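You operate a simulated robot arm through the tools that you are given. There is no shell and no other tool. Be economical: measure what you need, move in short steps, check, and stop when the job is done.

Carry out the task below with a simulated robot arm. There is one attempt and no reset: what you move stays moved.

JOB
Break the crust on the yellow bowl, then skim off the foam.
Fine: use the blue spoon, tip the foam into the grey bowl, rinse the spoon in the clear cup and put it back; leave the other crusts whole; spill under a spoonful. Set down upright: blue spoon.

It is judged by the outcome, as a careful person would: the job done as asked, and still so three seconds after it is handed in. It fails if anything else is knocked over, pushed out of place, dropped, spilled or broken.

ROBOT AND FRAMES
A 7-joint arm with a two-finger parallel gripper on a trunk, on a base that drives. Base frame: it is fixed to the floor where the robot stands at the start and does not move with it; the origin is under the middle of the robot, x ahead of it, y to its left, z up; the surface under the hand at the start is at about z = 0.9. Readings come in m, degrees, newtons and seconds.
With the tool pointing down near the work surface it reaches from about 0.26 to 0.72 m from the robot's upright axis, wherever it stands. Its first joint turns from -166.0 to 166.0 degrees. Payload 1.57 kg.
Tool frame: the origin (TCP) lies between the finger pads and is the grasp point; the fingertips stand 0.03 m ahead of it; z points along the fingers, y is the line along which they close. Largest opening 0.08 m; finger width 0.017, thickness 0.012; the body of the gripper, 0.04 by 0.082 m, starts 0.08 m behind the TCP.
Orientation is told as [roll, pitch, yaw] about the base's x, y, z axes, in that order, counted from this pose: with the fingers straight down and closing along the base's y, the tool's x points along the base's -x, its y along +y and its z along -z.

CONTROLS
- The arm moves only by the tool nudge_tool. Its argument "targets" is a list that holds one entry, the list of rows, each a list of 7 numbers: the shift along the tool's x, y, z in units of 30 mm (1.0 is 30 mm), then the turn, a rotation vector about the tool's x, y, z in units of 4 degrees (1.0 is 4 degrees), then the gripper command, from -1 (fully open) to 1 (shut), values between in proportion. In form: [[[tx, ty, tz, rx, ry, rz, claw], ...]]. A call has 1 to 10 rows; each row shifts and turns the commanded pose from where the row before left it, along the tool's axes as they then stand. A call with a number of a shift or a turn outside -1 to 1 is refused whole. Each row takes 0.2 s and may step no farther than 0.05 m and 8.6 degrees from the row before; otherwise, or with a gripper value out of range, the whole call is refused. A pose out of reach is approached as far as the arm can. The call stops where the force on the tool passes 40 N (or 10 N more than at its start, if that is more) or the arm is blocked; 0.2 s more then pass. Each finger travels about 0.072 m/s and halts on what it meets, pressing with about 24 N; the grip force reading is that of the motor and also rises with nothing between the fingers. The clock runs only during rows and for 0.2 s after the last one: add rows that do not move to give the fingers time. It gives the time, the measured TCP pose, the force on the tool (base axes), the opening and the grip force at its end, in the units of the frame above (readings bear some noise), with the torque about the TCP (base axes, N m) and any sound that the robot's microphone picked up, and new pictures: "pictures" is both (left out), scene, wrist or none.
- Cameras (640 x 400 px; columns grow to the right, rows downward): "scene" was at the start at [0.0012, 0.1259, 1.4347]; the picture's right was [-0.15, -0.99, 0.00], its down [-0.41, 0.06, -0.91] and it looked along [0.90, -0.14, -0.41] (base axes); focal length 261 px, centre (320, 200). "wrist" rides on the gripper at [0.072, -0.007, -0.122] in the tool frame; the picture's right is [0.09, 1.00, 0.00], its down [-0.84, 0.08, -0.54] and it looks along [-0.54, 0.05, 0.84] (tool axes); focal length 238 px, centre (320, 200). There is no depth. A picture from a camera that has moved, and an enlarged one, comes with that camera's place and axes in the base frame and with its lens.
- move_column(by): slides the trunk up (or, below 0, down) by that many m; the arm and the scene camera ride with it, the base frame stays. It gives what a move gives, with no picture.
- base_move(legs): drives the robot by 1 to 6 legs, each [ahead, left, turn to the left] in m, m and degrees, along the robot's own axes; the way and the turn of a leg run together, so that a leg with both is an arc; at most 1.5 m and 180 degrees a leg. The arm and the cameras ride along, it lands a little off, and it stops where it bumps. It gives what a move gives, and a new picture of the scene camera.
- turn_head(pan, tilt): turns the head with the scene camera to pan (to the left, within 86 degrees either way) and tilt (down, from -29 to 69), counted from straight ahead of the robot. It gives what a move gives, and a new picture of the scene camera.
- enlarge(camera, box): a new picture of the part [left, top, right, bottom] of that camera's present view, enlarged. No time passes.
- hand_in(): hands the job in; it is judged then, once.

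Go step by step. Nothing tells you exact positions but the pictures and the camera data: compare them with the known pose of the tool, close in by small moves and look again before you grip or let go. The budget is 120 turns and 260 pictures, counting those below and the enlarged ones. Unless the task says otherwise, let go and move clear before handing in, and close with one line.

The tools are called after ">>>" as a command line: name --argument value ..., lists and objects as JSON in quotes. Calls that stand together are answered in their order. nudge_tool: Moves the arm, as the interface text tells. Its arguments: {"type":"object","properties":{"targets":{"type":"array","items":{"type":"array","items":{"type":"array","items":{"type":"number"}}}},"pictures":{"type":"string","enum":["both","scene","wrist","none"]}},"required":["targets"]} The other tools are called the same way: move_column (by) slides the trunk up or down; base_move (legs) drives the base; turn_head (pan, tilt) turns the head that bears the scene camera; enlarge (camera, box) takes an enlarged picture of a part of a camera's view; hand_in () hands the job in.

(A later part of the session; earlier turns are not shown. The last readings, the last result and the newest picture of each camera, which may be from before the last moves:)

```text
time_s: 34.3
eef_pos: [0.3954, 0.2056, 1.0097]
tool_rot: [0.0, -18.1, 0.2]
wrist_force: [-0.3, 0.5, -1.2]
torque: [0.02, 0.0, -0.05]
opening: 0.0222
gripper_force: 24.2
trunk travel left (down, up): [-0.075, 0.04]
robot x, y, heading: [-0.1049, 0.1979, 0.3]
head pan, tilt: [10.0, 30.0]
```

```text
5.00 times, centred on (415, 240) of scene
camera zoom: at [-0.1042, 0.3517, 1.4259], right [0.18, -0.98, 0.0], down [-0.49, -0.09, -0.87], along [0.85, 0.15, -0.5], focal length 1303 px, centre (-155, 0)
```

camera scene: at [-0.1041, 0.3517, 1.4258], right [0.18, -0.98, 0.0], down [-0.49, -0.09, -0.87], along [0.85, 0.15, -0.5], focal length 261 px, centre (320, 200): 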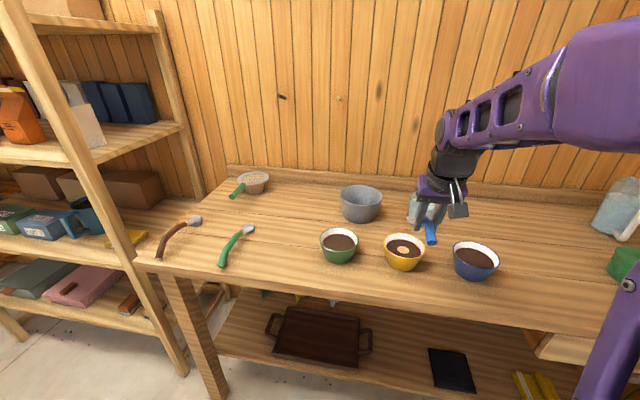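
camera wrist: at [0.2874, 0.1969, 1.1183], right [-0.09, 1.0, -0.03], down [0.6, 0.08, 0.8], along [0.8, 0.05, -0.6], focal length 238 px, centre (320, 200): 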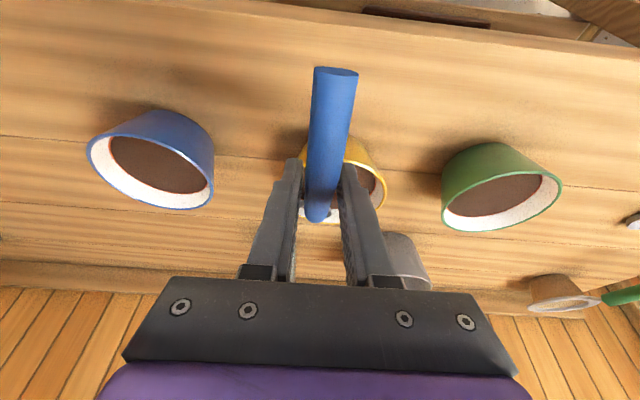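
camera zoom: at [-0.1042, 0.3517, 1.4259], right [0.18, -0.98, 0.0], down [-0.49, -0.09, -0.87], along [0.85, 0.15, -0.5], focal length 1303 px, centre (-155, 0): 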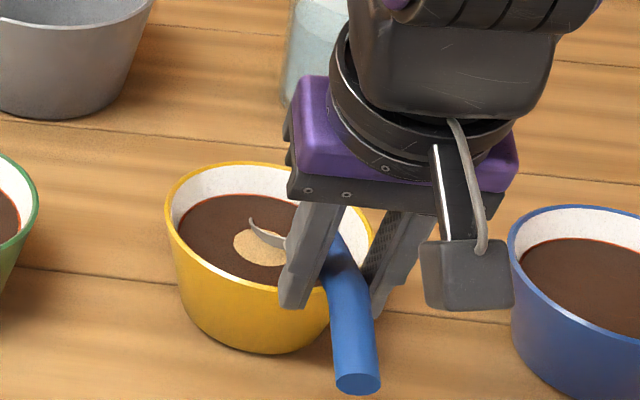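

>>> nudge_tool --targets '[[[0.05, 0, 0.16, 0, 0, 0, 1], [0.05, 0, 0.16, 0, 0, 0, 1], [0.05, 0, 0.16, 0, 0, 0, 1], [0, 0, 0, 0, 0, 0, 1]]]' --pictures "none"

>>> enlarge --camera "scene" --box '[365, 200, 465, 280]'

```text
time_s: 35.3
eef_pos: [0.3969, 0.2051, 0.997]
tool_rot: [0.0, -18.1, 0.3]
wrist_force: [-3.0, 1.7, 9.6]
torque: [0.05, -0.31, 0.08]
opening: 0.0221
gripper_force: 24.1
trunk travel left (down, up): [-0.075, 0.04]
robot x, y, heading: [-0.1039, 0.1959, 0.4]
head pan, tilt: [10.0, 30.0]
```

```text
5.00 times, centred on (415, 240) of scene
camera zoom: at [-0.1051, 0.3518, 1.426], right [0.18, -0.98, 0.0], down [-0.49, -0.09, -0.87], along [0.85, 0.15, -0.5], focal length 1303 px, centre (-155, 0)
```

zoom: 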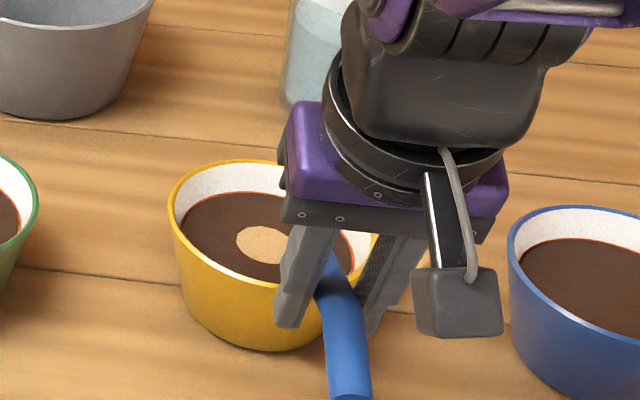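

The handle rested on the bowl's rim, so I'll back off at once and use a steeper tilt (about 30°) for the skim.

>>> nudge_tool --targets '[[[-0.309, 0, -0.951, 0, 0, 0, 1], [0, 0, 0, 0, 1, 0, 1], [0, 0, 0, 0, 1, 0, 1], [0, 0, 0, 0, 1, 0, 1], [-0.4, 0, 0.0, 0, 0, 0, 1], [0, 0, 0, 0, 0, 0, 1]]]' --pictures "none"

>>> enlarge --camera "scene" --box '[365, 200, 465, 280]'

```text
time_s: 36.7
eef_pos: [0.4095, 0.2076, 1.0271]
tool_rot: [0.1, -6.1, 0.3]
wrist_force: [0.0, 0.2, 0.5]
torque: [0.01, -0.01, -0.01]
opening: 0.022
gripper_force: 23.8
trunk travel left (down, up): [-0.075, 0.04]
robot x, y, heading: [-0.1032, 0.1961, 0.3]
head pan, tilt: [10.0, 30.0]
```

```text
5.00 times, centred on (415, 240) of scene
camera zoom: at [-0.104, 0.3517, 1.4258], right [0.18, -0.98, 0.0], down [-0.49, -0.09, -0.87], along [0.85, 0.15, -0.5], focal length 1303 px, centre (-155, 0)
```

zoom: 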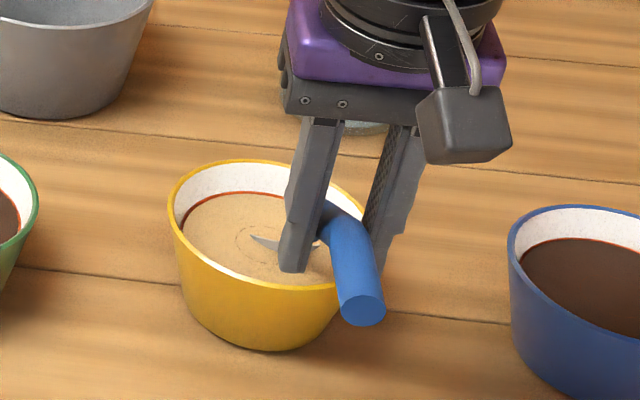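

The crust has now fully given way and foam covers the surface. I'll skim: dip slightly, sweep sideways through the foam, then lift.

>>> nudge_tool --targets '[[[0.04, 0, 0.35, 0, 0, 0, 1], [0, 0.25, 0, 0, 0, 0, 1], [0, 0.25, 0, 0, 0, 0, 1], [0, 0.25, 0, 0, 0, 0, 1], [0, 0.25, 0, 0, 0, 0, 1], [0, 0, 0, 0, 0, 0, 1]]]' --pictures "none"

>>> enlarge --camera "scene" --box '[365, 200, 465, 280]'

```text
time_s: 38.1
eef_pos: [0.4078, 0.2373, 1.0168]
tool_rot: [-0.1, -6.0, 0.3]
wrist_force: [-0.2, -0.8, 0.9]
torque: [-0.07, 0.01, -0.05]
opening: 0.0222
gripper_force: 24.3
trunk travel left (down, up): [-0.075, 0.04]
robot x, y, heading: [-0.1064, 0.1961, 0.1]
head pan, tilt: [10.0, 30.0]
```

```text
5.00 times, centred on (415, 240) of scene
camera zoom: at [-0.1042, 0.3516, 1.4259], right [0.18, -0.98, 0.0], down [-0.49, -0.09, -0.87], along [0.85, 0.15, -0.5], focal length 1303 px, centre (-155, 0)
```

zoom: 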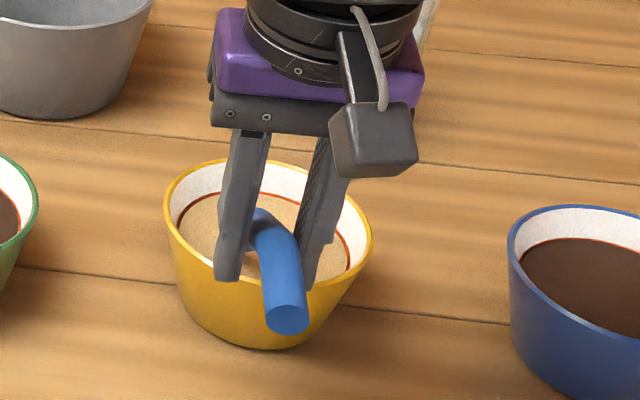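

>>> nudge_tool --targets '[[[0, -0.3, 0, 0, 0, 0, 1], [-0.04, 0, -0.4, 0, -0.5, 0, 1], [-0.06, 0, -0.5, 0, -1, 0, 1], [-0.1, 0, -0.6, 0, -1, 0, 1], [-0.2, 0, -0.6, 0, -1, 0, 1], [-0.3, 0, -0.7, 0, -1, 0, 1], [-0.3, 0, -0.7, 0, -1, 0, 1], [-0.4, 0, -0.7, 0, -1, 0, 1]]]'

>>> enlarge --camera "scene" --box '[365, 170, 465, 270]'

```text
time_s: 39.9
eef_pos: [0.4114, 0.226, 1.1459]
tool_rot: [-0.1, -31.5, 0.2]
wrist_force: [0.8, 0.5, -0.2]
torque: [-0.02, 0.04, 0.01]
opening: 0.0221
gripper_force: 23.6
trunk travel left (down, up): [-0.075, 0.04]
robot x, y, heading: [-0.1042, 0.1962, 0.2]
head pan, tilt: [10.0, 30.0]
camera scene: at [-0.102, 0.3424, 1.4292], right [0.08, -1.0, 0.0], down [-0.47, -0.04, -0.88], along [0.88, 0.07, -0.47], focal length 261 px, centre (320, 200)
camera wrist: at [0.2865, 0.2183, 1.2121], right [-0.08, 1.0, -0.05], down [0.43, 0.08, 0.9], along [0.9, 0.05, -0.43], focal length 238 px, centre (320, 200)
```

scene: 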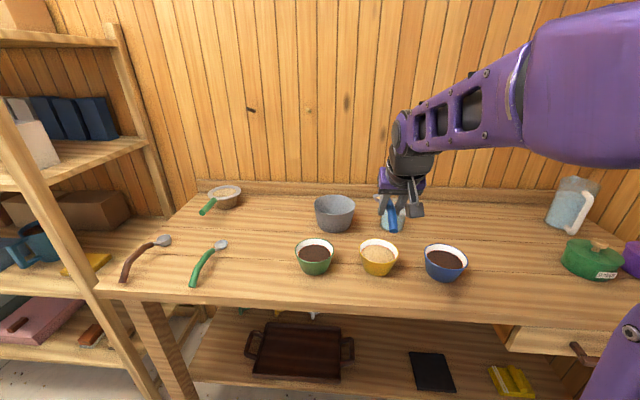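
wrist: 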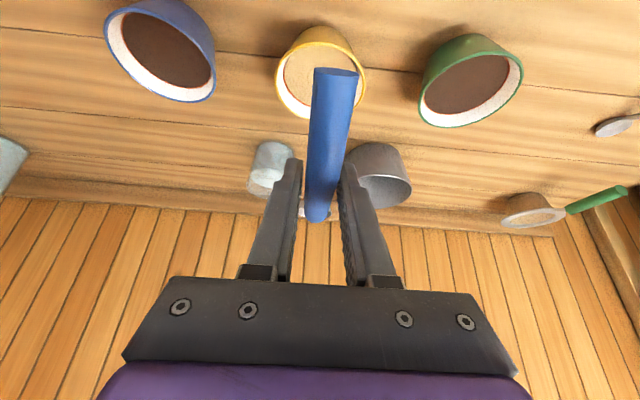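

```text
4.00 times, centred on (415, 220) of scene
camera zoom: at [-0.102, 0.3424, 1.4292], right [0.08, -1.0, 0.0], down [-0.47, -0.04, -0.88], along [0.88, 0.07, -0.47], focal length 1042 px, centre (-60, 120)
```

zoom: 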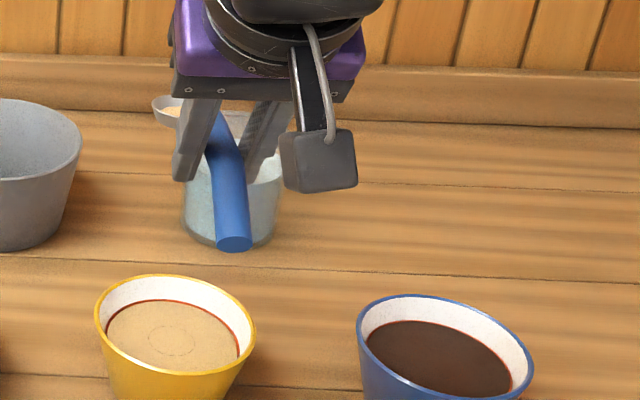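

The spoon now carries foam and some remains, so several scoops are needed. I'll pan the head clear of the arm and carry this scoop toward the grey bowl, kept level.

>>> turn_head --pan 30 --tilt 30

>>> nudge_tool --targets '[[[-0.3, 0.25, 0.25, 0, 0, 0, 1], [-0.53, 0.44, 0.44, 0, 0, 0, 1], [-0.53, 0.44, 0.44, 0, 0, 0, 1], [-0.53, 0.44, 0.44, 0, 0, 0, 1], [-0.53, 0.44, 0.44, 0, 0, 0, 1], [-0.53, 0.44, 0.44, 0, 0, 0, 1], [-0.53, 0.44, 0.44, 0, 0, 0, 1], [-0.53, 0.44, 0.44, 0, 0, 0, 1], [-0.53, 0.44, 0.44, 0, 0, 0, 1], [-0.53, 0.44, 0.44, 0, 0, 0, 1]]]'

>>> enlarge --camera "scene" --box '[360, 150, 500, 270]'

```text
time_s: 40.8
eef_pos: [0.4116, 0.2261, 1.1463]
tool_rot: [-0.1, -31.5, 0.3]
wrist_force: [0.5, -0.4, -1.1]
torque: [0.0, 0.01, -0.02]
opening: 0.0221
gripper_force: 23.4
trunk travel left (down, up): [-0.075, 0.04]
robot x, y, heading: [-0.102, 0.1958, 0.1]
head pan, tilt: [30.0, 30.0]
camera scene: at [-0.1021, 0.3423, 1.4293], right [0.07, -1.0, 0.0], down [-0.47, -0.03, -0.88], along [0.88, 0.06, -0.47], focal length 261 px, centre (320, 200)
```

scene: 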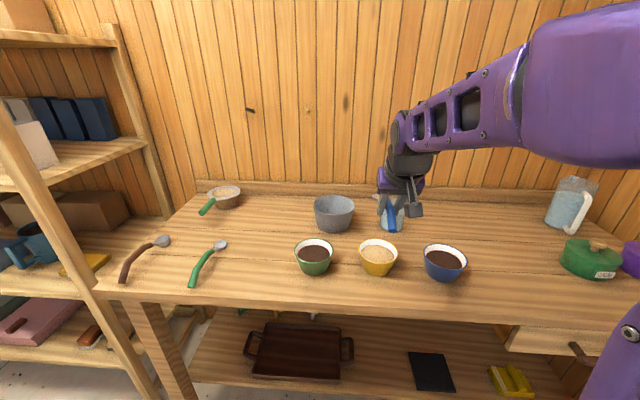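

```text
time_s: 43.0
eef_pos: [0.6059, 0.3541, 1.123]
tool_rot: [0.0, -32.0, 0.3]
wrist_force: [-0.1, -0.7, 0.1]
torque: [0.02, 0.05, -0.03]
opening: 0.0223
gripper_force: 23.7
trunk travel left (down, up): [-0.075, 0.04]
robot x, y, heading: [-0.1016, 0.1956, 0.1]
head pan, tilt: [30.0, 30.0]
camera scene: at [-0.115, 0.3811, 1.4259], right [0.5, -0.86, 0.0], down [-0.43, -0.25, -0.87], along [0.75, 0.44, -0.5], focal length 261 px, centre (320, 200)
camera wrist: at [0.4805, 0.3468, 1.1877], right [-0.08, 1.0, -0.05], down [0.42, 0.08, 0.9], along [0.9, 0.05, -0.43], focal length 238 px, centre (320, 200)
```

scene: 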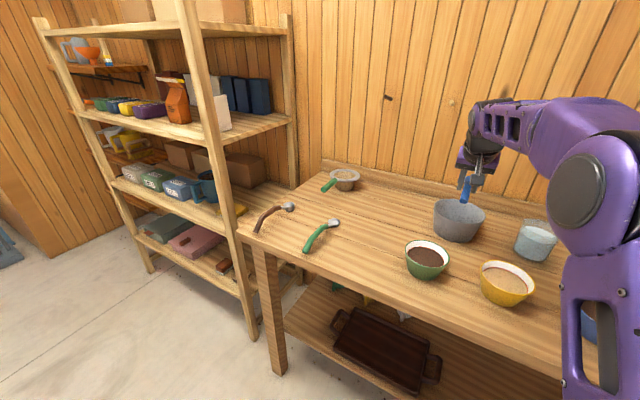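
wrist: 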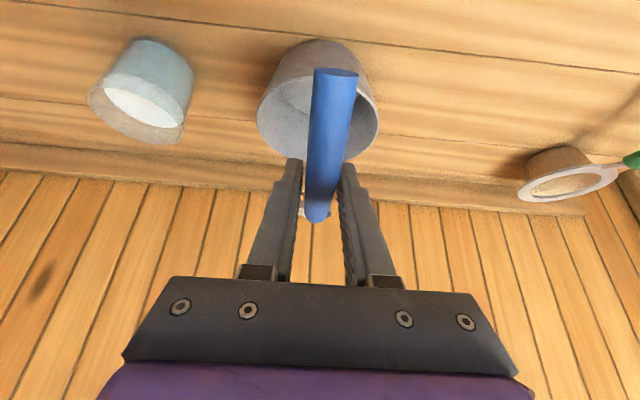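

```text
3.33 times, centred on (430, 210) of scene
camera zoom: at [-0.115, 0.3811, 1.4259], right [0.5, -0.86, 0.0], down [-0.43, -0.25, -0.87], along [0.75, 0.44, -0.5], focal length 869 px, centre (-47, 167)
```

zoom: 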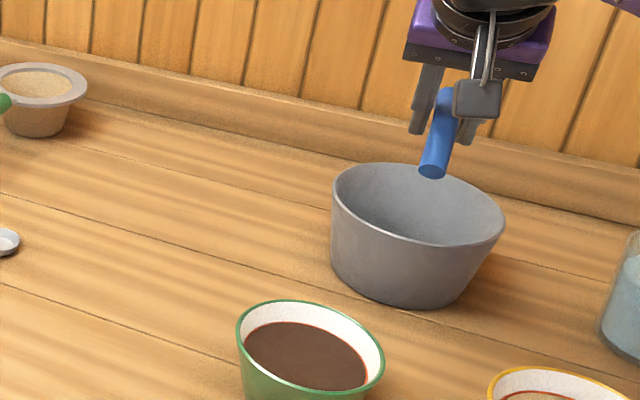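

Spoon head is above the grey bowl. I'll lower a little and start rolling the spoon to the right to tip the foam out.

>>> nudge_tool --targets '[[[0.35, -0.2, 0.57, 0, 0, 0, 1], [0.35, -0.2, 0.57, 0, 0, 0, 1], [0, 0, 0, -0.93, 0, 0.58, 1], [0, 0, 0, -0.93, 0, 0.58, 1], [0, 0, 0, -0.93, 0, 0.58, 1], [0, 0, 0, -0.93, 0, 0.58, 1], [0, 0, 0, -0.93, 0, 0.58, 1], [0, 0, 0, -0.93, 0, 0.58, 1], [0, 0, 0, -0.93, 0, 0.58, 1], [0, 0, 0, -0.93, 0, 0.58, 1]]]' --pictures "none"

>>> nudge_tool --targets '[[[0, 0, 0, -0.93, 0, 0.58, 1], [0, 0, 0, -0.93, 0, 0.58, 1], [0, 0, 0, -0.93, 0, 0.58, 1], [0, 0, 0, -0.93, 0, 0.58, 1], [0, 0, 0, -0.93, 0, 0.58, 1], [0, 0, 0, -0.93, 0, 0.58, 1]]]' --pictures "none"

>>> enlarge --camera "scene" --box '[400, 150, 540, 270]'

```text
time_s: 45.1
eef_pos: [0.6059, 0.3422, 1.0845]
tool_rot: [39.7, -25.7, -19.5]
wrist_force: [-0.9, -0.2, -0.2]
torque: [0.0, 0.02, 0.01]
opening: 0.0221
gripper_force: 23.5
trunk travel left (down, up): [-0.075, 0.04]
robot x, y, heading: [-0.1033, 0.1931, 0.5]
head pan, tilt: [30.0, 30.0]
```

```text
time_s: 46.5
eef_pos: [0.6054, 0.3418, 1.0847]
tool_rot: [65.3, -14.8, -28.4]
wrist_force: [0.0, 0.1, -1.3]
torque: [-0.01, 0.0, -0.03]
opening: 0.0223
gripper_force: 24.1
trunk travel left (down, up): [-0.075, 0.04]
robot x, y, heading: [-0.1006, 0.1958, 0.4]
head pan, tilt: [30.0, 30.0]
```

```text
3.33 times, centred on (470, 210) of scene
camera zoom: at [-0.1149, 0.3812, 1.4259], right [0.5, -0.86, 0.0], down [-0.43, -0.25, -0.87], along [0.75, 0.44, -0.5], focal length 869 px, centre (-180, 167)
```

zoom: 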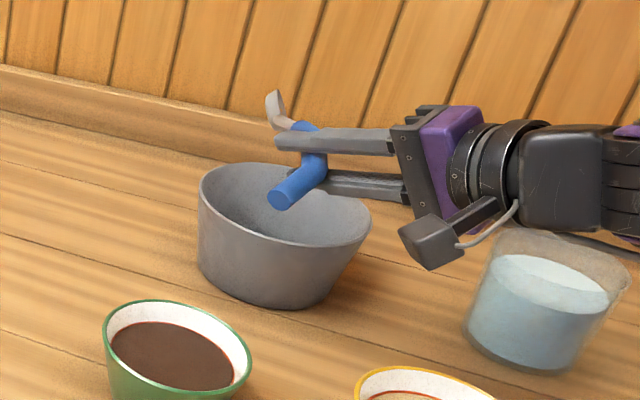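

>>> nudge_tool --targets '[[[0, 0, 0, -0.93, 0, 0.58, 1], [0, 0, 0, -0.93, 0, 0.58, 1], [0, 0, 0, -0.93, 0, 0.58, 1], [0, 0, 0, -0.93, 0, 0.58, 1], [0, 0, 0, -0.93, 0, 0.58, 1], [0, 0, 0, -0.93, 0, 0.58, 1], [0, 0, 0, -0.93, 0, 0.58, 1], [0, 0, 0, -0.93, 0, 0.58, 1], [0, 0, 0, 0, 0, 0, 1], [0, 0, 0, 0, 0, 0, 1]]]' --pictures "none"

>>> enlarge --camera "scene" --box '[400, 150, 540, 270]'

```text
time_s: 48.8
eef_pos: [0.605, 0.3426, 1.0839]
tool_rot: [95.4, 3.3, -31.4]
wrist_force: [-0.3, -1.0, -0.1]
torque: [0.0, 0.0, 0.0]
opening: 0.0221
gripper_force: 24.0
trunk travel left (down, up): [-0.075, 0.04]
robot x, y, heading: [-0.1007, 0.1929, 0.1]
head pan, tilt: [30.0, 30.0]
```

```text
3.33 times, centred on (470, 210) of scene
camera zoom: at [-0.1149, 0.3811, 1.4258], right [0.5, -0.86, 0.0], down [-0.43, -0.25, -0.87], along [0.75, 0.44, -0.5], focal length 869 px, centre (-180, 167)
```

zoom: 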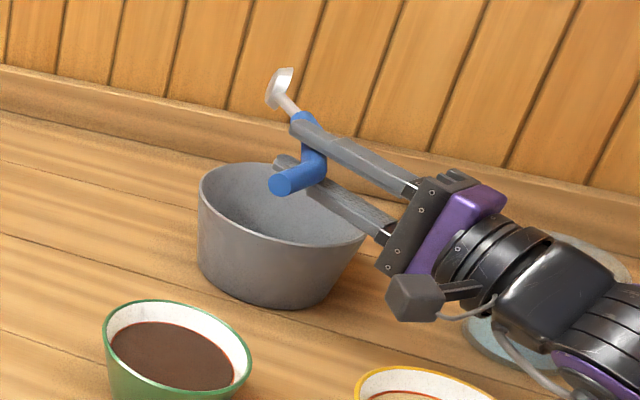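

>>> enlarge --camera "scene" --box '[440, 160, 490, 200]'

>>> enlarge --camera "scene" --box '[430, 190, 490, 245]'

```text
10.00 times, centred on (465, 180) of scene
camera zoom: at [-0.1149, 0.3811, 1.4258], right [0.5, -0.86, 0.0], down [-0.43, -0.25, -0.87], along [0.75, 0.44, -0.5], focal length 2606 px, centre (-1130, 400)
```

zoom: 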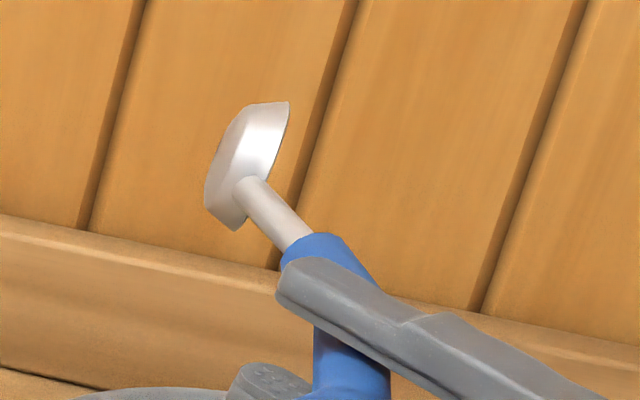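

```text
7.27 times, centred on (460, 218) of scene
camera zoom: at [-0.1149, 0.3811, 1.4258], right [0.5, -0.86, 0.0], down [-0.43, -0.25, -0.87], along [0.75, 0.44, -0.5], focal length 1896 px, centre (-698, 73)
```

zoom: 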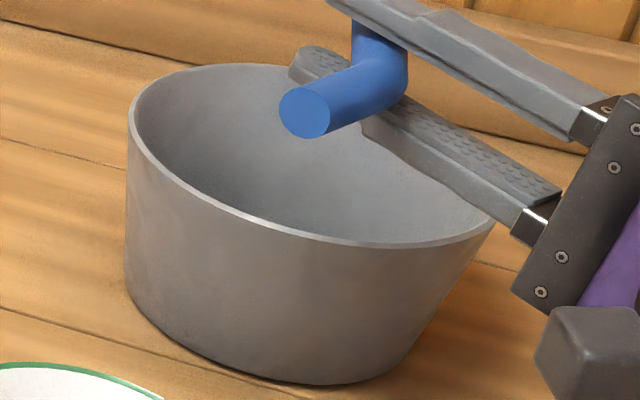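

>>> nudge_tool --targets '[[[0, 0, 0, 0.93, 0, -0.58, 1], [0, 0, 0, 0.93, 0, -0.58, 1], [0, 0, 0, 0.93, 0, -0.58, 1], [0, 0, 0, 0.93, 0, -0.58, 1], [0, 0, 0, 0.93, 0, -0.58, 1], [0, 0, 0, 0.93, 0, -0.58, 1], [0, 0, 0, 0.93, 0, -0.58, 1], [0, 0, 0, 0.93, 0, -0.58, 1], [0, 0, 0, 0.93, 0, -0.58, 1], [0, 0, 0, 0.93, 0, -0.58, 1]]]' --pictures "none"

>>> nudge_tool --targets '[[[0, 0, 0, 0.93, 0, -0.58, 1], [0, 0, 0, 0.93, 0, -0.58, 1], [0, 0, 0, 0.93, 0, -0.58, 1], [0, 0, 0, 0.93, 0, -0.58, 1], [0, 0, 0, 0.93, 0, -0.58, 1], [0, 0, 0, 0.93, 0, -0.58, 1], [0, 0, 0, 0.93, 0, -0.58, 1], [0, 0, 0, 0.93, 0, -0.58, 1], [0, 0, 0, 0.93, 0, -0.58, 1], [0, 0, 0, 0.93, 0, -0.58, 1]]]' --pictures "none"

>>> nudge_tool --targets '[[[0, 0, 0, 0.93, 0, -0.58, 1], [0, 0, 0, 0.93, 0, -0.58, 1], [-0.52, 0, -0.85, 0, 0, 0, 1], [-0.52, 0, -0.85, 0, 0, 0, 1], [0, 0, 0, 0, 0, 0, 1]]]'

>>> enlarge --camera "scene" --box '[425, 150, 535, 250]'

```text
time_s: 51.0
eef_pos: [0.6065, 0.3414, 1.0844]
tool_rot: [57.1, -18.8, -26.2]
wrist_force: [-0.1, -0.7, -1.0]
torque: [0.02, -0.02, 0.04]
opening: 0.0222
gripper_force: 23.8
trunk travel left (down, up): [-0.075, 0.04]
robot x, y, heading: [-0.1009, 0.1989, 0.2]
head pan, tilt: [30.0, 30.0]
```

```text
time_s: 53.1
eef_pos: [0.6047, 0.3425, 1.0831]
tool_rot: [10.1, -31.7, -5.1]
wrist_force: [-0.3, -0.2, -0.5]
torque: [0.03, 0.06, 0.01]
opening: 0.0221
gripper_force: 24.0
trunk travel left (down, up): [-0.075, 0.04]
robot x, y, heading: [-0.1007, 0.1975, 0.2]
head pan, tilt: [30.0, 30.0]
```

```text
time_s: 54.4
eef_pos: [0.6043, 0.3419, 1.1434]
tool_rot: [-0.1, -32.0, 0.3]
wrist_force: [0.0, -0.2, -0.6]
torque: [-0.01, 0.0, -0.01]
opening: 0.0217
gripper_force: 23.8
trunk travel left (down, up): [-0.075, 0.04]
robot x, y, heading: [-0.1008, 0.1947, 0.4]
head pan, tilt: [30.0, 30.0]
camera scene: at [-0.115, 0.3811, 1.4258], right [0.5, -0.86, 0.0], down [-0.43, -0.25, -0.87], along [0.75, 0.44, -0.5], focal length 261 px, centre (320, 200)
camera wrist: at [0.4796, 0.3336, 1.2084], right [-0.08, 1.0, -0.05], down [0.42, 0.08, 0.9], along [0.9, 0.05, -0.43], focal length 238 px, centre (320, 200)
```

scene: 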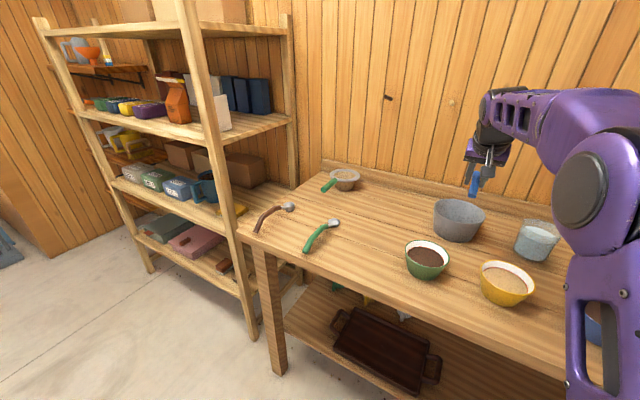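
wrist: 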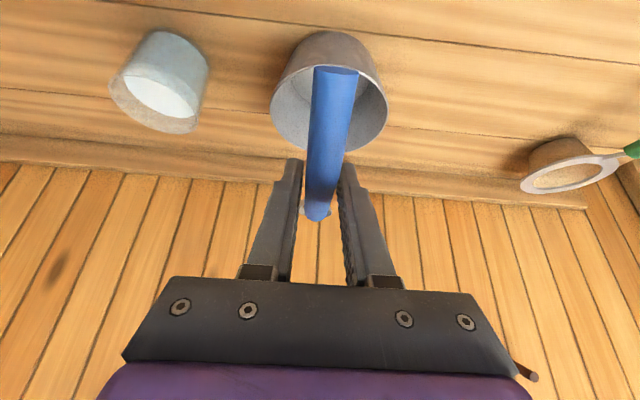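

```text
4.00 times, centred on (480, 200) of scene
camera zoom: at [-0.115, 0.3811, 1.4258], right [0.5, -0.86, 0.0], down [-0.43, -0.25, -0.87], along [0.75, 0.44, -0.5], focal length 1042 px, centre (-320, 200)
```

zoom: 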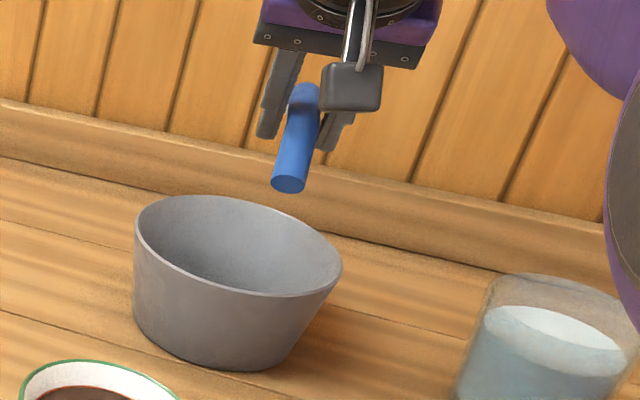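

>>> enlarge --camera "scene" --box '[475, 250, 540, 310]'

>>> enlarge --camera "wrist" --box '[260, 20, 400, 230]'

```text
6.67 times, centred on (508, 280) of scene
camera zoom: at [-0.115, 0.3811, 1.4258], right [0.5, -0.86, 0.0], down [-0.43, -0.25, -0.87], along [0.75, 0.44, -0.5], focal length 1738 px, centre (-930, -333)
```

zoom: 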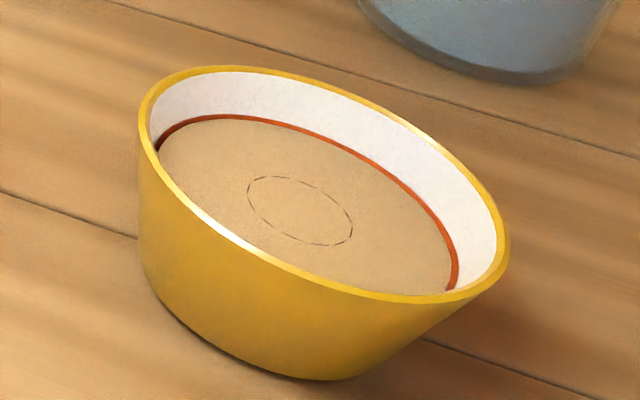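

```text
1.90 times, centred on (330, 125) of wrist
camera zoom: at [0.4796, 0.3336, 1.2084], right [-0.08, 1.0, -0.05], down [0.42, 0.08, 0.9], along [0.9, 0.05, -0.43], focal length 454 px, centre (301, 343)
```

zoom: 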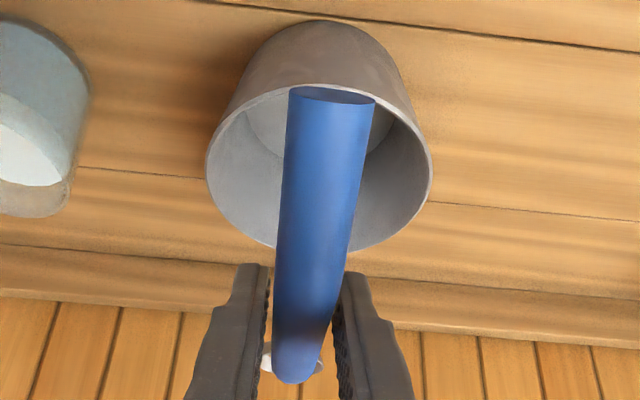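

The yellow bowl still has foam. I'll return for another scoop.

>>> nudge_tool --targets '[[[0.85, -0.44, -0.53, 0, 0, 0, 1], [0.85, -0.44, -0.53, 0, 0, 0, 1], [0.85, -0.44, -0.53, 0, 0, 0, 1], [0, 0, 0, 0, 0.93, 0, 1], [0, 0, 0, 0, 0.93, 0, 1], [0, 0, 0, 0, 0.93, 0, 1], [0, 0, 0, 0, 0.93, 0, 1], [0, 0, 0, 0, 0.93, 0, 1], [0, 0, 0, 0, 0.93, 0, 1], [0, 0, 0, 0, 0.92, 0, 1]]]' --pictures "none"

>>> nudge_tool --targets '[[[0.75, -0.53, 0.48, 0, 0, 0, 1], [0.75, -0.53, 0.48, 0, 0, 0, 1], [0.75, -0.53, 0.48, 0, 0, 0, 1], [0.75, -0.53, 0.48, 0, 0, 0, 1], [0.75, -0.53, 0.48, 0, 0, 0, 1], [0, 0, 0, 0, 0, 0, 1]]]' --pictures "scene"

```text
time_s: 56.5
eef_pos: [0.5141, 0.303, 1.1444]
tool_rot: [0.0, -5.8, 0.4]
wrist_force: [0.3, 0.0, -0.7]
torque: [0.0, 0.03, 0.02]
opening: 0.0221
gripper_force: 24.2
trunk travel left (down, up): [-0.075, 0.04]
robot x, y, heading: [-0.1005, 0.1928, 0.2]
head pan, tilt: [30.0, 30.0]
```

```text
time_s: 58.0
eef_pos: [0.4086, 0.2221, 1.0604]
tool_rot: [0.0, -6.0, 0.3]
wrist_force: [-0.9, 0.4, -1.0]
torque: [0.01, 0.01, -0.02]
opening: 0.0221
gripper_force: 23.5
trunk travel left (down, up): [-0.075, 0.04]
robot x, y, heading: [-0.1011, 0.1968, -0.0]
head pan, tilt: [30.0, 30.0]
camera scene: at [-0.115, 0.3811, 1.4259], right [0.5, -0.86, 0.0], down [-0.43, -0.25, -0.87], along [0.75, 0.44, -0.5], focal length 261 px, centre (320, 200)
```

scene: 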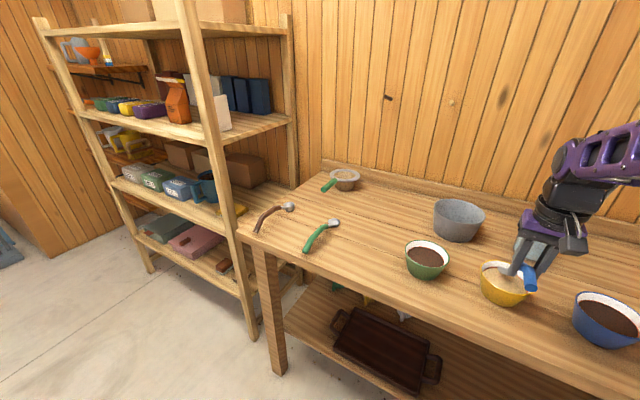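

>>> nudge_tool --targets '[[[0, -0.25, 0.7, 0, 0, 0, 1], [0, -0.25, 0.55, 0, 0, 0, 1], [0, 0, 0.22, 0, 0, 0, 1], [0, 0.2, 0, 0, 0, 0, 1], [0, 0.2, 0, 0, 0, 0, 1], [0, 0.2, 0, 0, 0, 0, 1], [0, 0.2, 0, 0, 0, 0, 1], [0, -0.2, 0, 0, 0, 0, 1], [-0.02, 0, -0.3, 0, -0.5, 0, 1]]]' --pictures "none"

>>> enlarge --camera "scene" --box '[470, 230, 560, 310]'

```text
time_s: 60.0
eef_pos: [0.415, 0.2253, 1.0249]
tool_rot: [0.0, -8.0, 0.3]
wrist_force: [-0.3, -0.3, -1.0]
torque: [0.03, 0.01, 0.0]
opening: 0.0221
gripper_force: 23.5
trunk travel left (down, up): [-0.075, 0.04]
robot x, y, heading: [-0.1012, 0.1979, 0.2]
head pan, tilt: [30.0, 30.0]
```

```text
5.00 times, centred on (515, 270) of scene
camera zoom: at [-0.1148, 0.3811, 1.4258], right [0.5, -0.86, 0.0], down [-0.43, -0.25, -0.87], along [0.75, 0.44, -0.5], focal length 1303 px, centre (-655, -150)
```

zoom: 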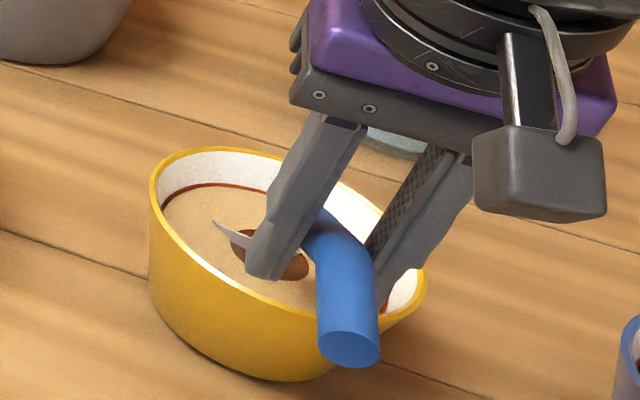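

>>> nudge_tool --targets '[[[-0.1, 0, -0.7, 0, 0, 0, 1], [-0.14, 0, -0.95, 0, 0, 0, 1], [-0.4, 0, 0, 0, -0.9, 0, 1], [-0.5, 0.1, 0.1, 0, -0.9, 0, 1], [-0.5, 0.2, 0.1, 0, -0.9, 0, 1], [-0.5, 0.3, 0.1, 0, -0.9, 0, 1], [-0.5, 0.3, 0.2, 0, -0.9, 0, 1], [-0.5, 0.3, 0.2, 0, -0.9, 0, 1], [-0.5, 0.3, 0.2, 0, -0.7, 0, 1]]]' --pictures "scene"

>>> enlarge --camera "scene" --box '[450, 160, 560, 310]'

```text
time_s: 62.0
eef_pos: [0.5218, 0.2714, 1.0839]
tool_rot: [-0.1, -32.3, 0.3]
wrist_force: [-0.4, 0.2, 0.0]
torque: [0.0, 0.03, -0.03]
opening: 0.0221
gripper_force: 24.3
trunk travel left (down, up): [-0.075, 0.04]
robot x, y, heading: [-0.1023, 0.1931, 0.2]
head pan, tilt: [30.0, 30.0]
camera scene: at [-0.115, 0.3811, 1.4258], right [0.5, -0.86, 0.0], down [-0.43, -0.25, -0.87], along [0.75, 0.44, -0.5], focal length 261 px, centre (320, 200)
```

scene: 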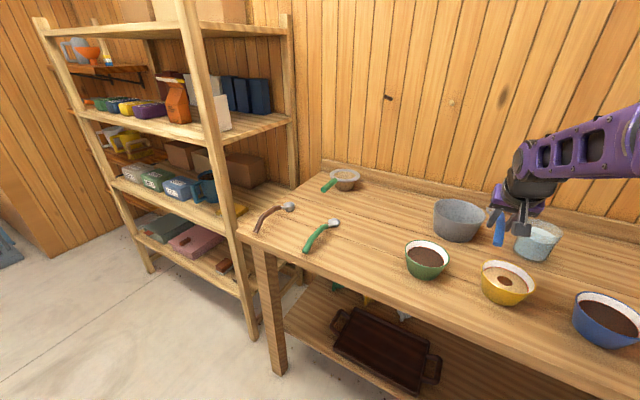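

```text
2.67 times, centred on (505, 235) of scene
camera zoom: at [-0.115, 0.3811, 1.4258], right [0.5, -0.86, 0.0], down [-0.43, -0.25, -0.87], along [0.75, 0.44, -0.5], focal length 695 px, centre (-173, 107)
```

zoom: 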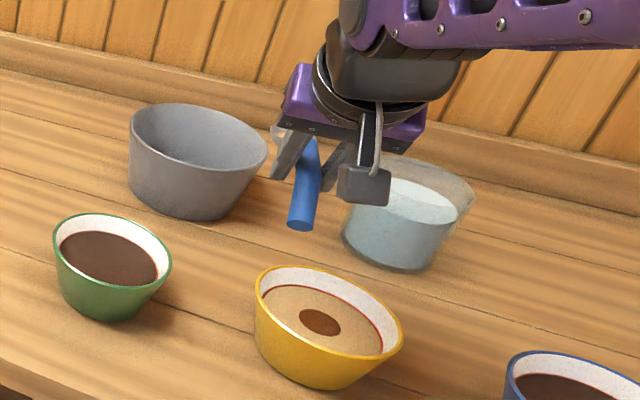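

Now a brown coffee hole shows at the centre where foam was taken. I'll tip this scoop into the grey bowl.

>>> nudge_tool --targets '[[[-0.474, 0.474, 0.3, 0, 0, 0, 1], [-0.474, 0.474, 0.3, 0, 0, 0, 1], [-0.474, 0.474, 0.3, 0, 0, 0, 1], [-0.474, 0.474, 0.3, 0, 0, 0, 1], [-0.474, 0.474, 0.3, 0, 0, 0, 1], [0, 0, 0, -0.93, 0, 0.58, 1], [0, 0, 0, -0.93, 0, 0.58, 1], [0, 0, 0, -0.93, 0, 0.58, 1], [0, 0, 0, -0.93, 0, 0.58, 1], [0, 0, 0, -0.93, 0, 0.58, 1]]]' --pictures "wrist"

>>> nudge_tool --targets '[[[0, 0, 0, -0.93, 0, 0.58, 1], [0, 0, 0, -0.93, 0, 0.58, 1], [0, 0, 0, -0.93, 0, 0.58, 1], [0, 0, 0, -0.93, 0, 0.58, 1], [0, 0, 0, -0.93, 0, 0.58, 1], [0, 0, 0, -0.93, 0, 0.58, 1], [0, 0, 0, -0.93, 0, 0.58, 1], [0, 0, 0, -0.93, 0, 0.58, 1], [0, 0, 0, -0.93, 0, 0.58, 1], [0, 0, 0, -0.93, 0, 0.58, 1]]]' --pictures "wrist"

>>> nudge_tool --targets '[[[0, 0, 0, -0.93, 0, 0.58, 1], [0, 0, 0, -0.93, 0, 0.58, 1], [0, 0, 0, -0.93, 0, 0.58, 1], [0, 0, 0, -0.93, 0, 0.58, 1], [0, 0, 0, -0.93, 0, 0.58, 1], [0, 0, 0, -0.93, 0, 0.58, 1], [0, 0, 0, -0.93, 0, 0.58, 1], [0, 0, 0, -0.93, 0, 0.58, 1], [0, 0, 0, 0, 0, 0, 1], [0, 0, 0, 0, 0, 0, 1]]]'

```text
time_s: 64.2
eef_pos: [0.604, 0.3405, 1.0843]
tool_rot: [25.5, -29.9, -12.9]
wrist_force: [0.3, 0.5, -0.8]
torque: [-0.03, -0.02, -0.02]
opening: 0.022
gripper_force: 24.0
trunk travel left (down, up): [-0.075, 0.04]
robot x, y, heading: [-0.1064, 0.1911, 0.2]
head pan, tilt: [30.0, 30.0]
camera wrist: at [0.4789, 0.3103, 1.1408], right [-0.09, 0.94, 0.33], down [0.42, -0.26, 0.87], along [0.91, 0.21, -0.37], focal length 238 px, centre (320, 200)
```

wrist: 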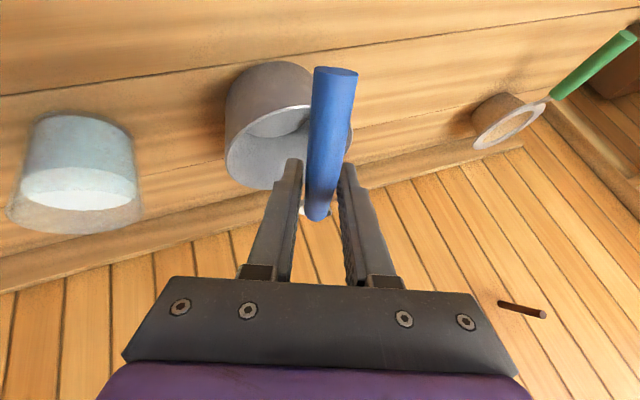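

```text
time_s: 66.3
eef_pos: [0.6048, 0.3419, 1.0844]
tool_rot: [69.3, -12.9, -29.6]
wrist_force: [-0.5, 0.8, -0.6]
torque: [-0.03, 0.01, -0.01]
opening: 0.022
gripper_force: 23.8
trunk travel left (down, up): [-0.075, 0.04]
robot x, y, heading: [-0.1012, 0.1992, 0.2]
head pan, tilt: [30.0, 30.0]
camera wrist: at [0.4798, 0.2783, 1.1036], right [-0.09, 0.45, 0.89], down [0.42, -0.79, 0.44], along [0.9, 0.41, -0.12], focal length 238 px, centre (320, 200)
```

wrist: 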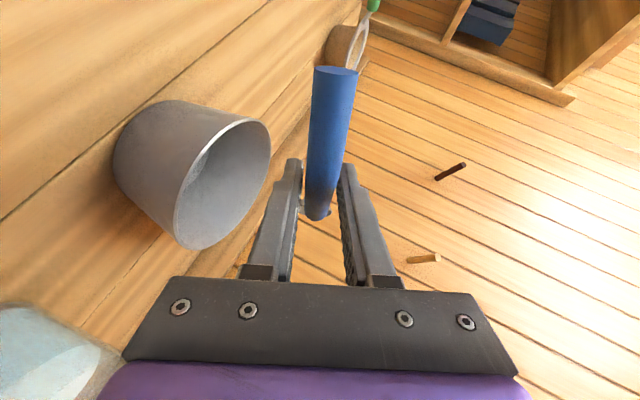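

```text
time_s: 68.5
eef_pos: [0.6051, 0.3422, 1.0834]
tool_rot: [99.4, 5.4, -31.2]
wrist_force: [0.4, -0.3, -0.4]
torque: [0.0, 0.02, -0.01]
opening: 0.0218
gripper_force: 24.0
trunk travel left (down, up): [-0.075, 0.04]
robot x, y, heading: [-0.1033, 0.1975, 0.3]
head pan, tilt: [30.0, 30.0]
camera scene: at [-0.1149, 0.3811, 1.4258], right [0.5, -0.86, 0.0], down [-0.43, -0.25, -0.87], along [0.75, 0.44, -0.5], focal length 261 px, centre (320, 200)
camera wrist: at [0.4802, 0.2785, 1.0636], right [-0.09, -0.14, 0.99], down [0.43, -0.9, -0.09], along [0.9, 0.41, 0.14], focal length 238 px, centre (320, 200)
```

scene: 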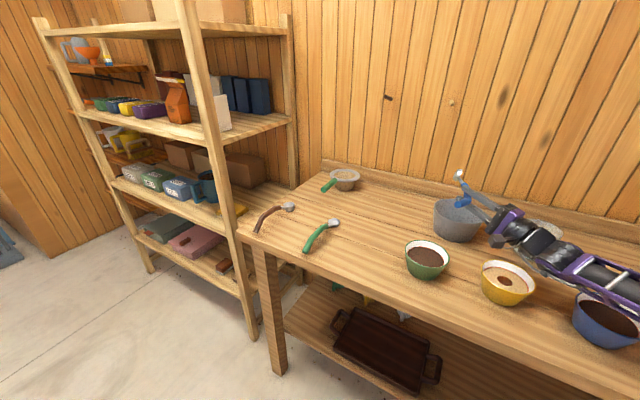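
wrist: 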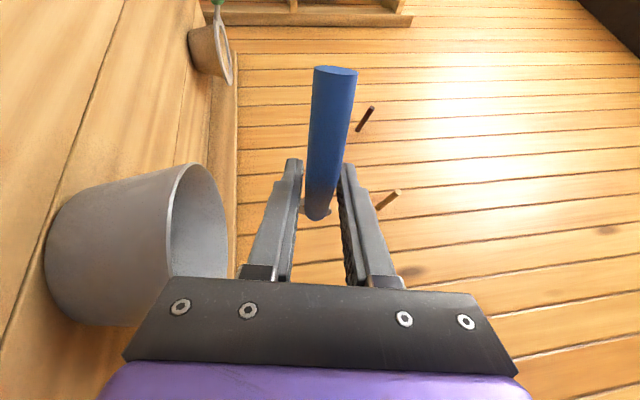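

>>> nudge_tool --targets '[[[0, 0, 0, 0.93, 0, -0.58, 1], [0, 0, 0, 0.93, 0, -0.58, 1], [0, 0, 0, 0.93, 0, -0.58, 1], [0, 0, 0, 0.93, 0, -0.58, 1], [0, 0, 0, 0.93, 0, -0.58, 1], [0, 0, 0, 0.93, 0, -0.58, 1], [0, 0, 0, 0.93, 0, -0.58, 1], [0, 0, 0, 0.93, 0, -0.58, 1], [0, 0, 0, 0.93, 0, -0.58, 1], [0, 0, 0, 0.93, 0, -0.58, 1]]]' --pictures "none"

>>> nudge_tool --targets '[[[0, 0, 0, 0.93, 0, -0.58, 1], [0, 0, 0, 0.93, 0, -0.58, 1], [0, 0, 0, 0.93, 0, -0.58, 1], [0, 0, 0, 0.93, 0, -0.58, 1], [0, 0, 0, 0.93, 0, -0.58, 1], [0, 0, 0, 0.93, 0, -0.58, 1], [0, 0, 0, 0.93, 0, -0.58, 1], [0, 0, 0, 0.93, 0, -0.58, 1], [0, 0, 0, 0.93, 0, -0.58, 1], [0, 0, 0, 0.93, 0, -0.58, 1]]]' --pictures "none"

>>> nudge_tool --targets '[[[0, 0, 0, 0.93, 0, -0.58, 1], [0, 0, 0, 0.93, 0, -0.58, 1], [0, 0, 0, 0.93, 0, -0.58, 1], [0.33, -0.44, -1, 0, 0, 0, 1], [0.33, -0.44, -1, 0, 0, 0, 1], [0.33, -0.44, -1, 0, 0, 0, 1], [0, 0, 0, 0, 0.9, 0, 1], [0, 0, 0, 0, 0.9, 0, 1], [0, 0, 0, 0, 0.9, 0, 1], [0, 0, 0, 0, 0.9, 0, 1]]]'

>>> enlarge --camera "wrist" --box '[200, 20, 440, 230]'

>>> enlarge --camera "scene" --box '[420, 150, 560, 310]'

```text
time_s: 70.8
eef_pos: [0.6031, 0.342, 1.0849]
tool_rot: [61.2, -17.1, -27.4]
wrist_force: [0.3, 0.7, -0.6]
torque: [0.0, -0.03, 0.01]
opening: 0.0218
gripper_force: 24.2
trunk travel left (down, up): [-0.075, 0.04]
robot x, y, heading: [-0.1058, 0.1958, 0.5]
head pan, tilt: [30.0, 30.0]
```

```text
time_s: 73.0
eef_pos: [0.6044, 0.3411, 1.0837]
tool_rot: [15.2, -31.5, -7.8]
wrist_force: [-0.3, 0.4, -0.6]
torque: [-0.04, 0.02, 0.0]
opening: 0.022
gripper_force: 23.6
trunk travel left (down, up): [-0.075, 0.04]
robot x, y, heading: [-0.1014, 0.1961, 0.2]
head pan, tilt: [30.0, 30.0]
```

```text
time_s: 75.2
eef_pos: [0.5308, 0.3019, 1.1437]
tool_rot: [-0.1, -18.0, 0.3]
wrist_force: [0.1, -0.3, 0.4]
torque: [0.0, 0.01, 0.02]
opening: 0.022
gripper_force: 24.0
trunk travel left (down, up): [-0.075, 0.04]
robot x, y, heading: [-0.1022, 0.1974, 0.3]
head pan, tilt: [30.0, 30.0]
camera scene: at [-0.115, 0.3811, 1.4259], right [0.5, -0.86, 0.0], down [-0.43, -0.25, -0.87], along [0.75, 0.44, -0.5], focal length 261 px, centre (320, 200)
camera wrist: at [0.4251, 0.2948, 1.237], right [-0.09, 1.0, -0.03], down [0.63, 0.08, 0.77], along [0.77, 0.05, -0.63], focal length 238 px, centre (320, 200)
```

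scene: 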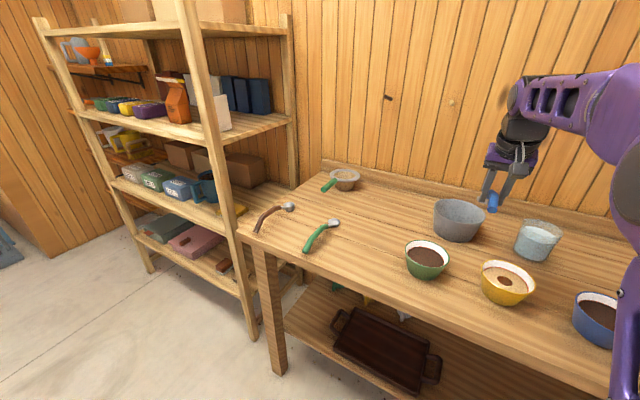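
wrist: 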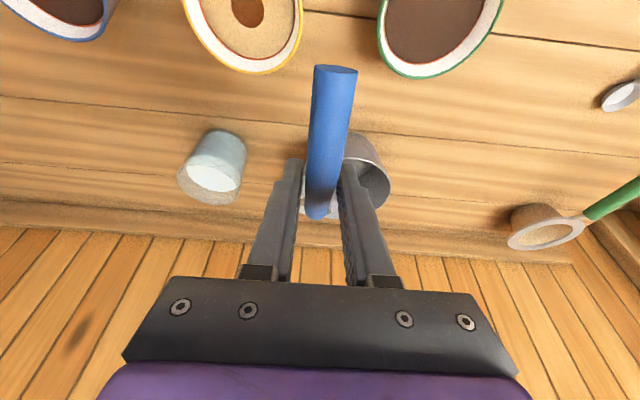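

```text
1.90 times, centred on (320, 125) of wrist
camera zoom: at [0.4251, 0.2948, 1.237], right [-0.09, 1.0, -0.03], down [0.63, 0.08, 0.77], along [0.77, 0.05, -0.63], focal length 454 px, centre (320, 343)
```

zoom: 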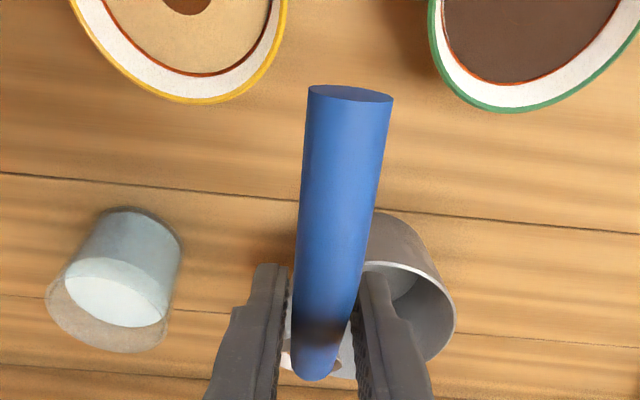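

```text
2.50 times, centred on (490, 230) of scene
camera zoom: at [-0.115, 0.3811, 1.4259], right [0.5, -0.86, 0.0], down [-0.43, -0.25, -0.87], along [0.75, 0.44, -0.5], focal length 652 px, centre (-105, 125)
```

zoom: 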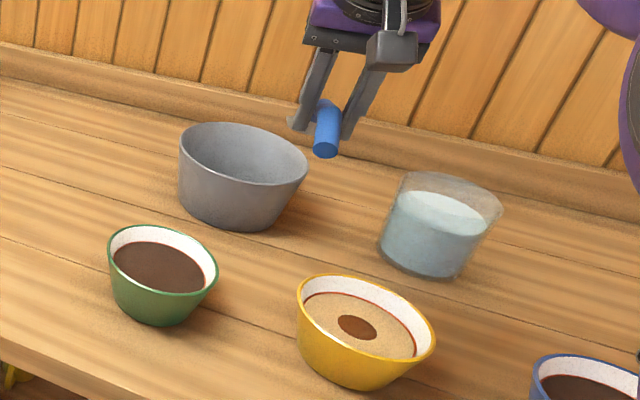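

>>> enlarge --camera "wrist" --box '[290, 190, 350, 230]'

>>> enlarge --camera "scene" --box '[475, 165, 525, 215]'

```text
10.00 times, centred on (320, 210) of wrist
camera zoom: at [0.4251, 0.2948, 1.237], right [-0.09, 1.0, -0.03], down [0.63, 0.08, 0.77], along [0.77, 0.05, -0.63], focal length 2384 px, centre (320, 100)
```

zoom: 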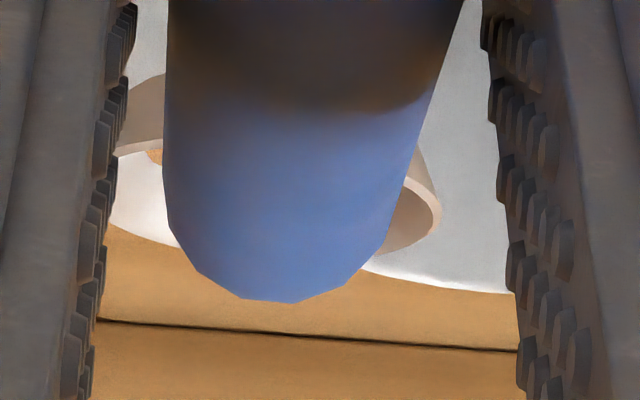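

```text
8.00 times, centred on (500, 190) of scene
camera zoom: at [-0.115, 0.3811, 1.4259], right [0.5, -0.86, 0.0], down [-0.43, -0.25, -0.87], along [0.75, 0.44, -0.5], focal length 2085 px, centre (-1120, 280)
```

zoom: 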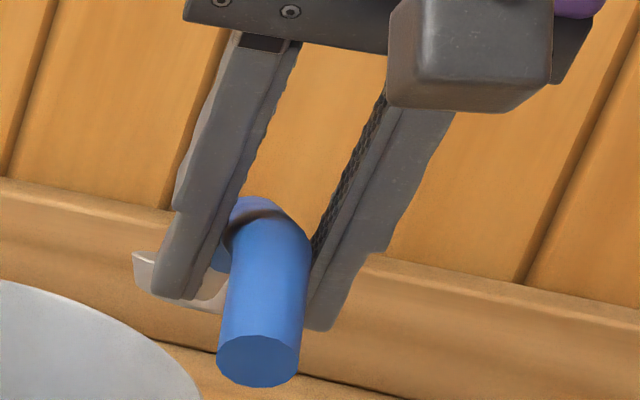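

Spoon is nearly empty, with only a trace left. Going back for the next scoop.

>>> nudge_tool --targets '[[[0, 0, 0, 0, 1, 0, 1], [0, 0, 0, 0, 1, 0, 1], [0, 0, 0, 0, 1, 0, 1], [0.7, -0.52, 0.39, 0, 0, 0, 1], [0.7, -0.52, 0.39, 0, 0, 0, 1], [0.7, -0.52, 0.39, 0, 0, 0, 1], [0.7, -0.52, 0.39, 0, 0, 0, 1], [0.7, -0.52, 0.39, 0, 0, 0, 1], [0.7, -0.52, 0.39, 0, 0, 0, 1], [0, 0, 0, 0, 0, 0, 1]]]' --pictures "none"

>>> nudge_tool --targets '[[[0, 0, 0.7, 0, 0, 0, 1], [0, 0, 0.55, 0, 0, 0, 1], [0, 0, 0.25, 0, 0, 0, 1], [0, 0.2, 0, 0, 0, 0, 1], [0, 0.2, 0, 0, 0, 0, 1], [0, 0.2, 0, 0, 0, 0, 1], [0, 0.2, 0, 0, 0, 0, 1], [0, -0.2, 0, 0, 0, 0, 1], [0, -0.2, 0, 0, 0, 0, 1], [0, -0.2, 0, 0, 0, 0, 1]]]' --pictures "none"

>>> enlarge --camera "scene" --box '[470, 230, 560, 310]'

```text
time_s: 77.3
eef_pos: [0.4133, 0.2067, 1.0595]
tool_rot: [0.0, -6.1, 0.4]
wrist_force: [-0.5, -0.6, -0.3]
torque: [0.0, -0.02, -0.01]
opening: 0.0219
gripper_force: 23.8
trunk travel left (down, up): [-0.075, 0.04]
robot x, y, heading: [-0.1044, 0.1962, 0.1]
head pan, tilt: [30.0, 30.0]
```

```text
time_s: 79.5
eef_pos: [0.4193, 0.2143, 1.0164]
tool_rot: [0.0, -5.9, 0.4]
wrist_force: [-0.4, -0.2, -0.5]
torque: [-0.01, -0.04, 0.01]
opening: 0.022
gripper_force: 23.5
trunk travel left (down, up): [-0.075, 0.04]
robot x, y, heading: [-0.1042, 0.1958, 0.2]
head pan, tilt: [30.0, 30.0]
```

```text
5.00 times, centred on (515, 270) of scene
camera zoom: at [-0.1149, 0.3811, 1.4258], right [0.5, -0.86, 0.0], down [-0.43, -0.25, -0.87], along [0.75, 0.44, -0.5], focal length 1303 px, centre (-655, -150)
```

zoom: 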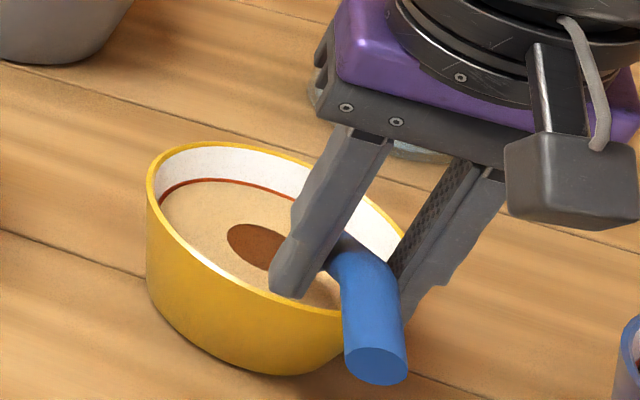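

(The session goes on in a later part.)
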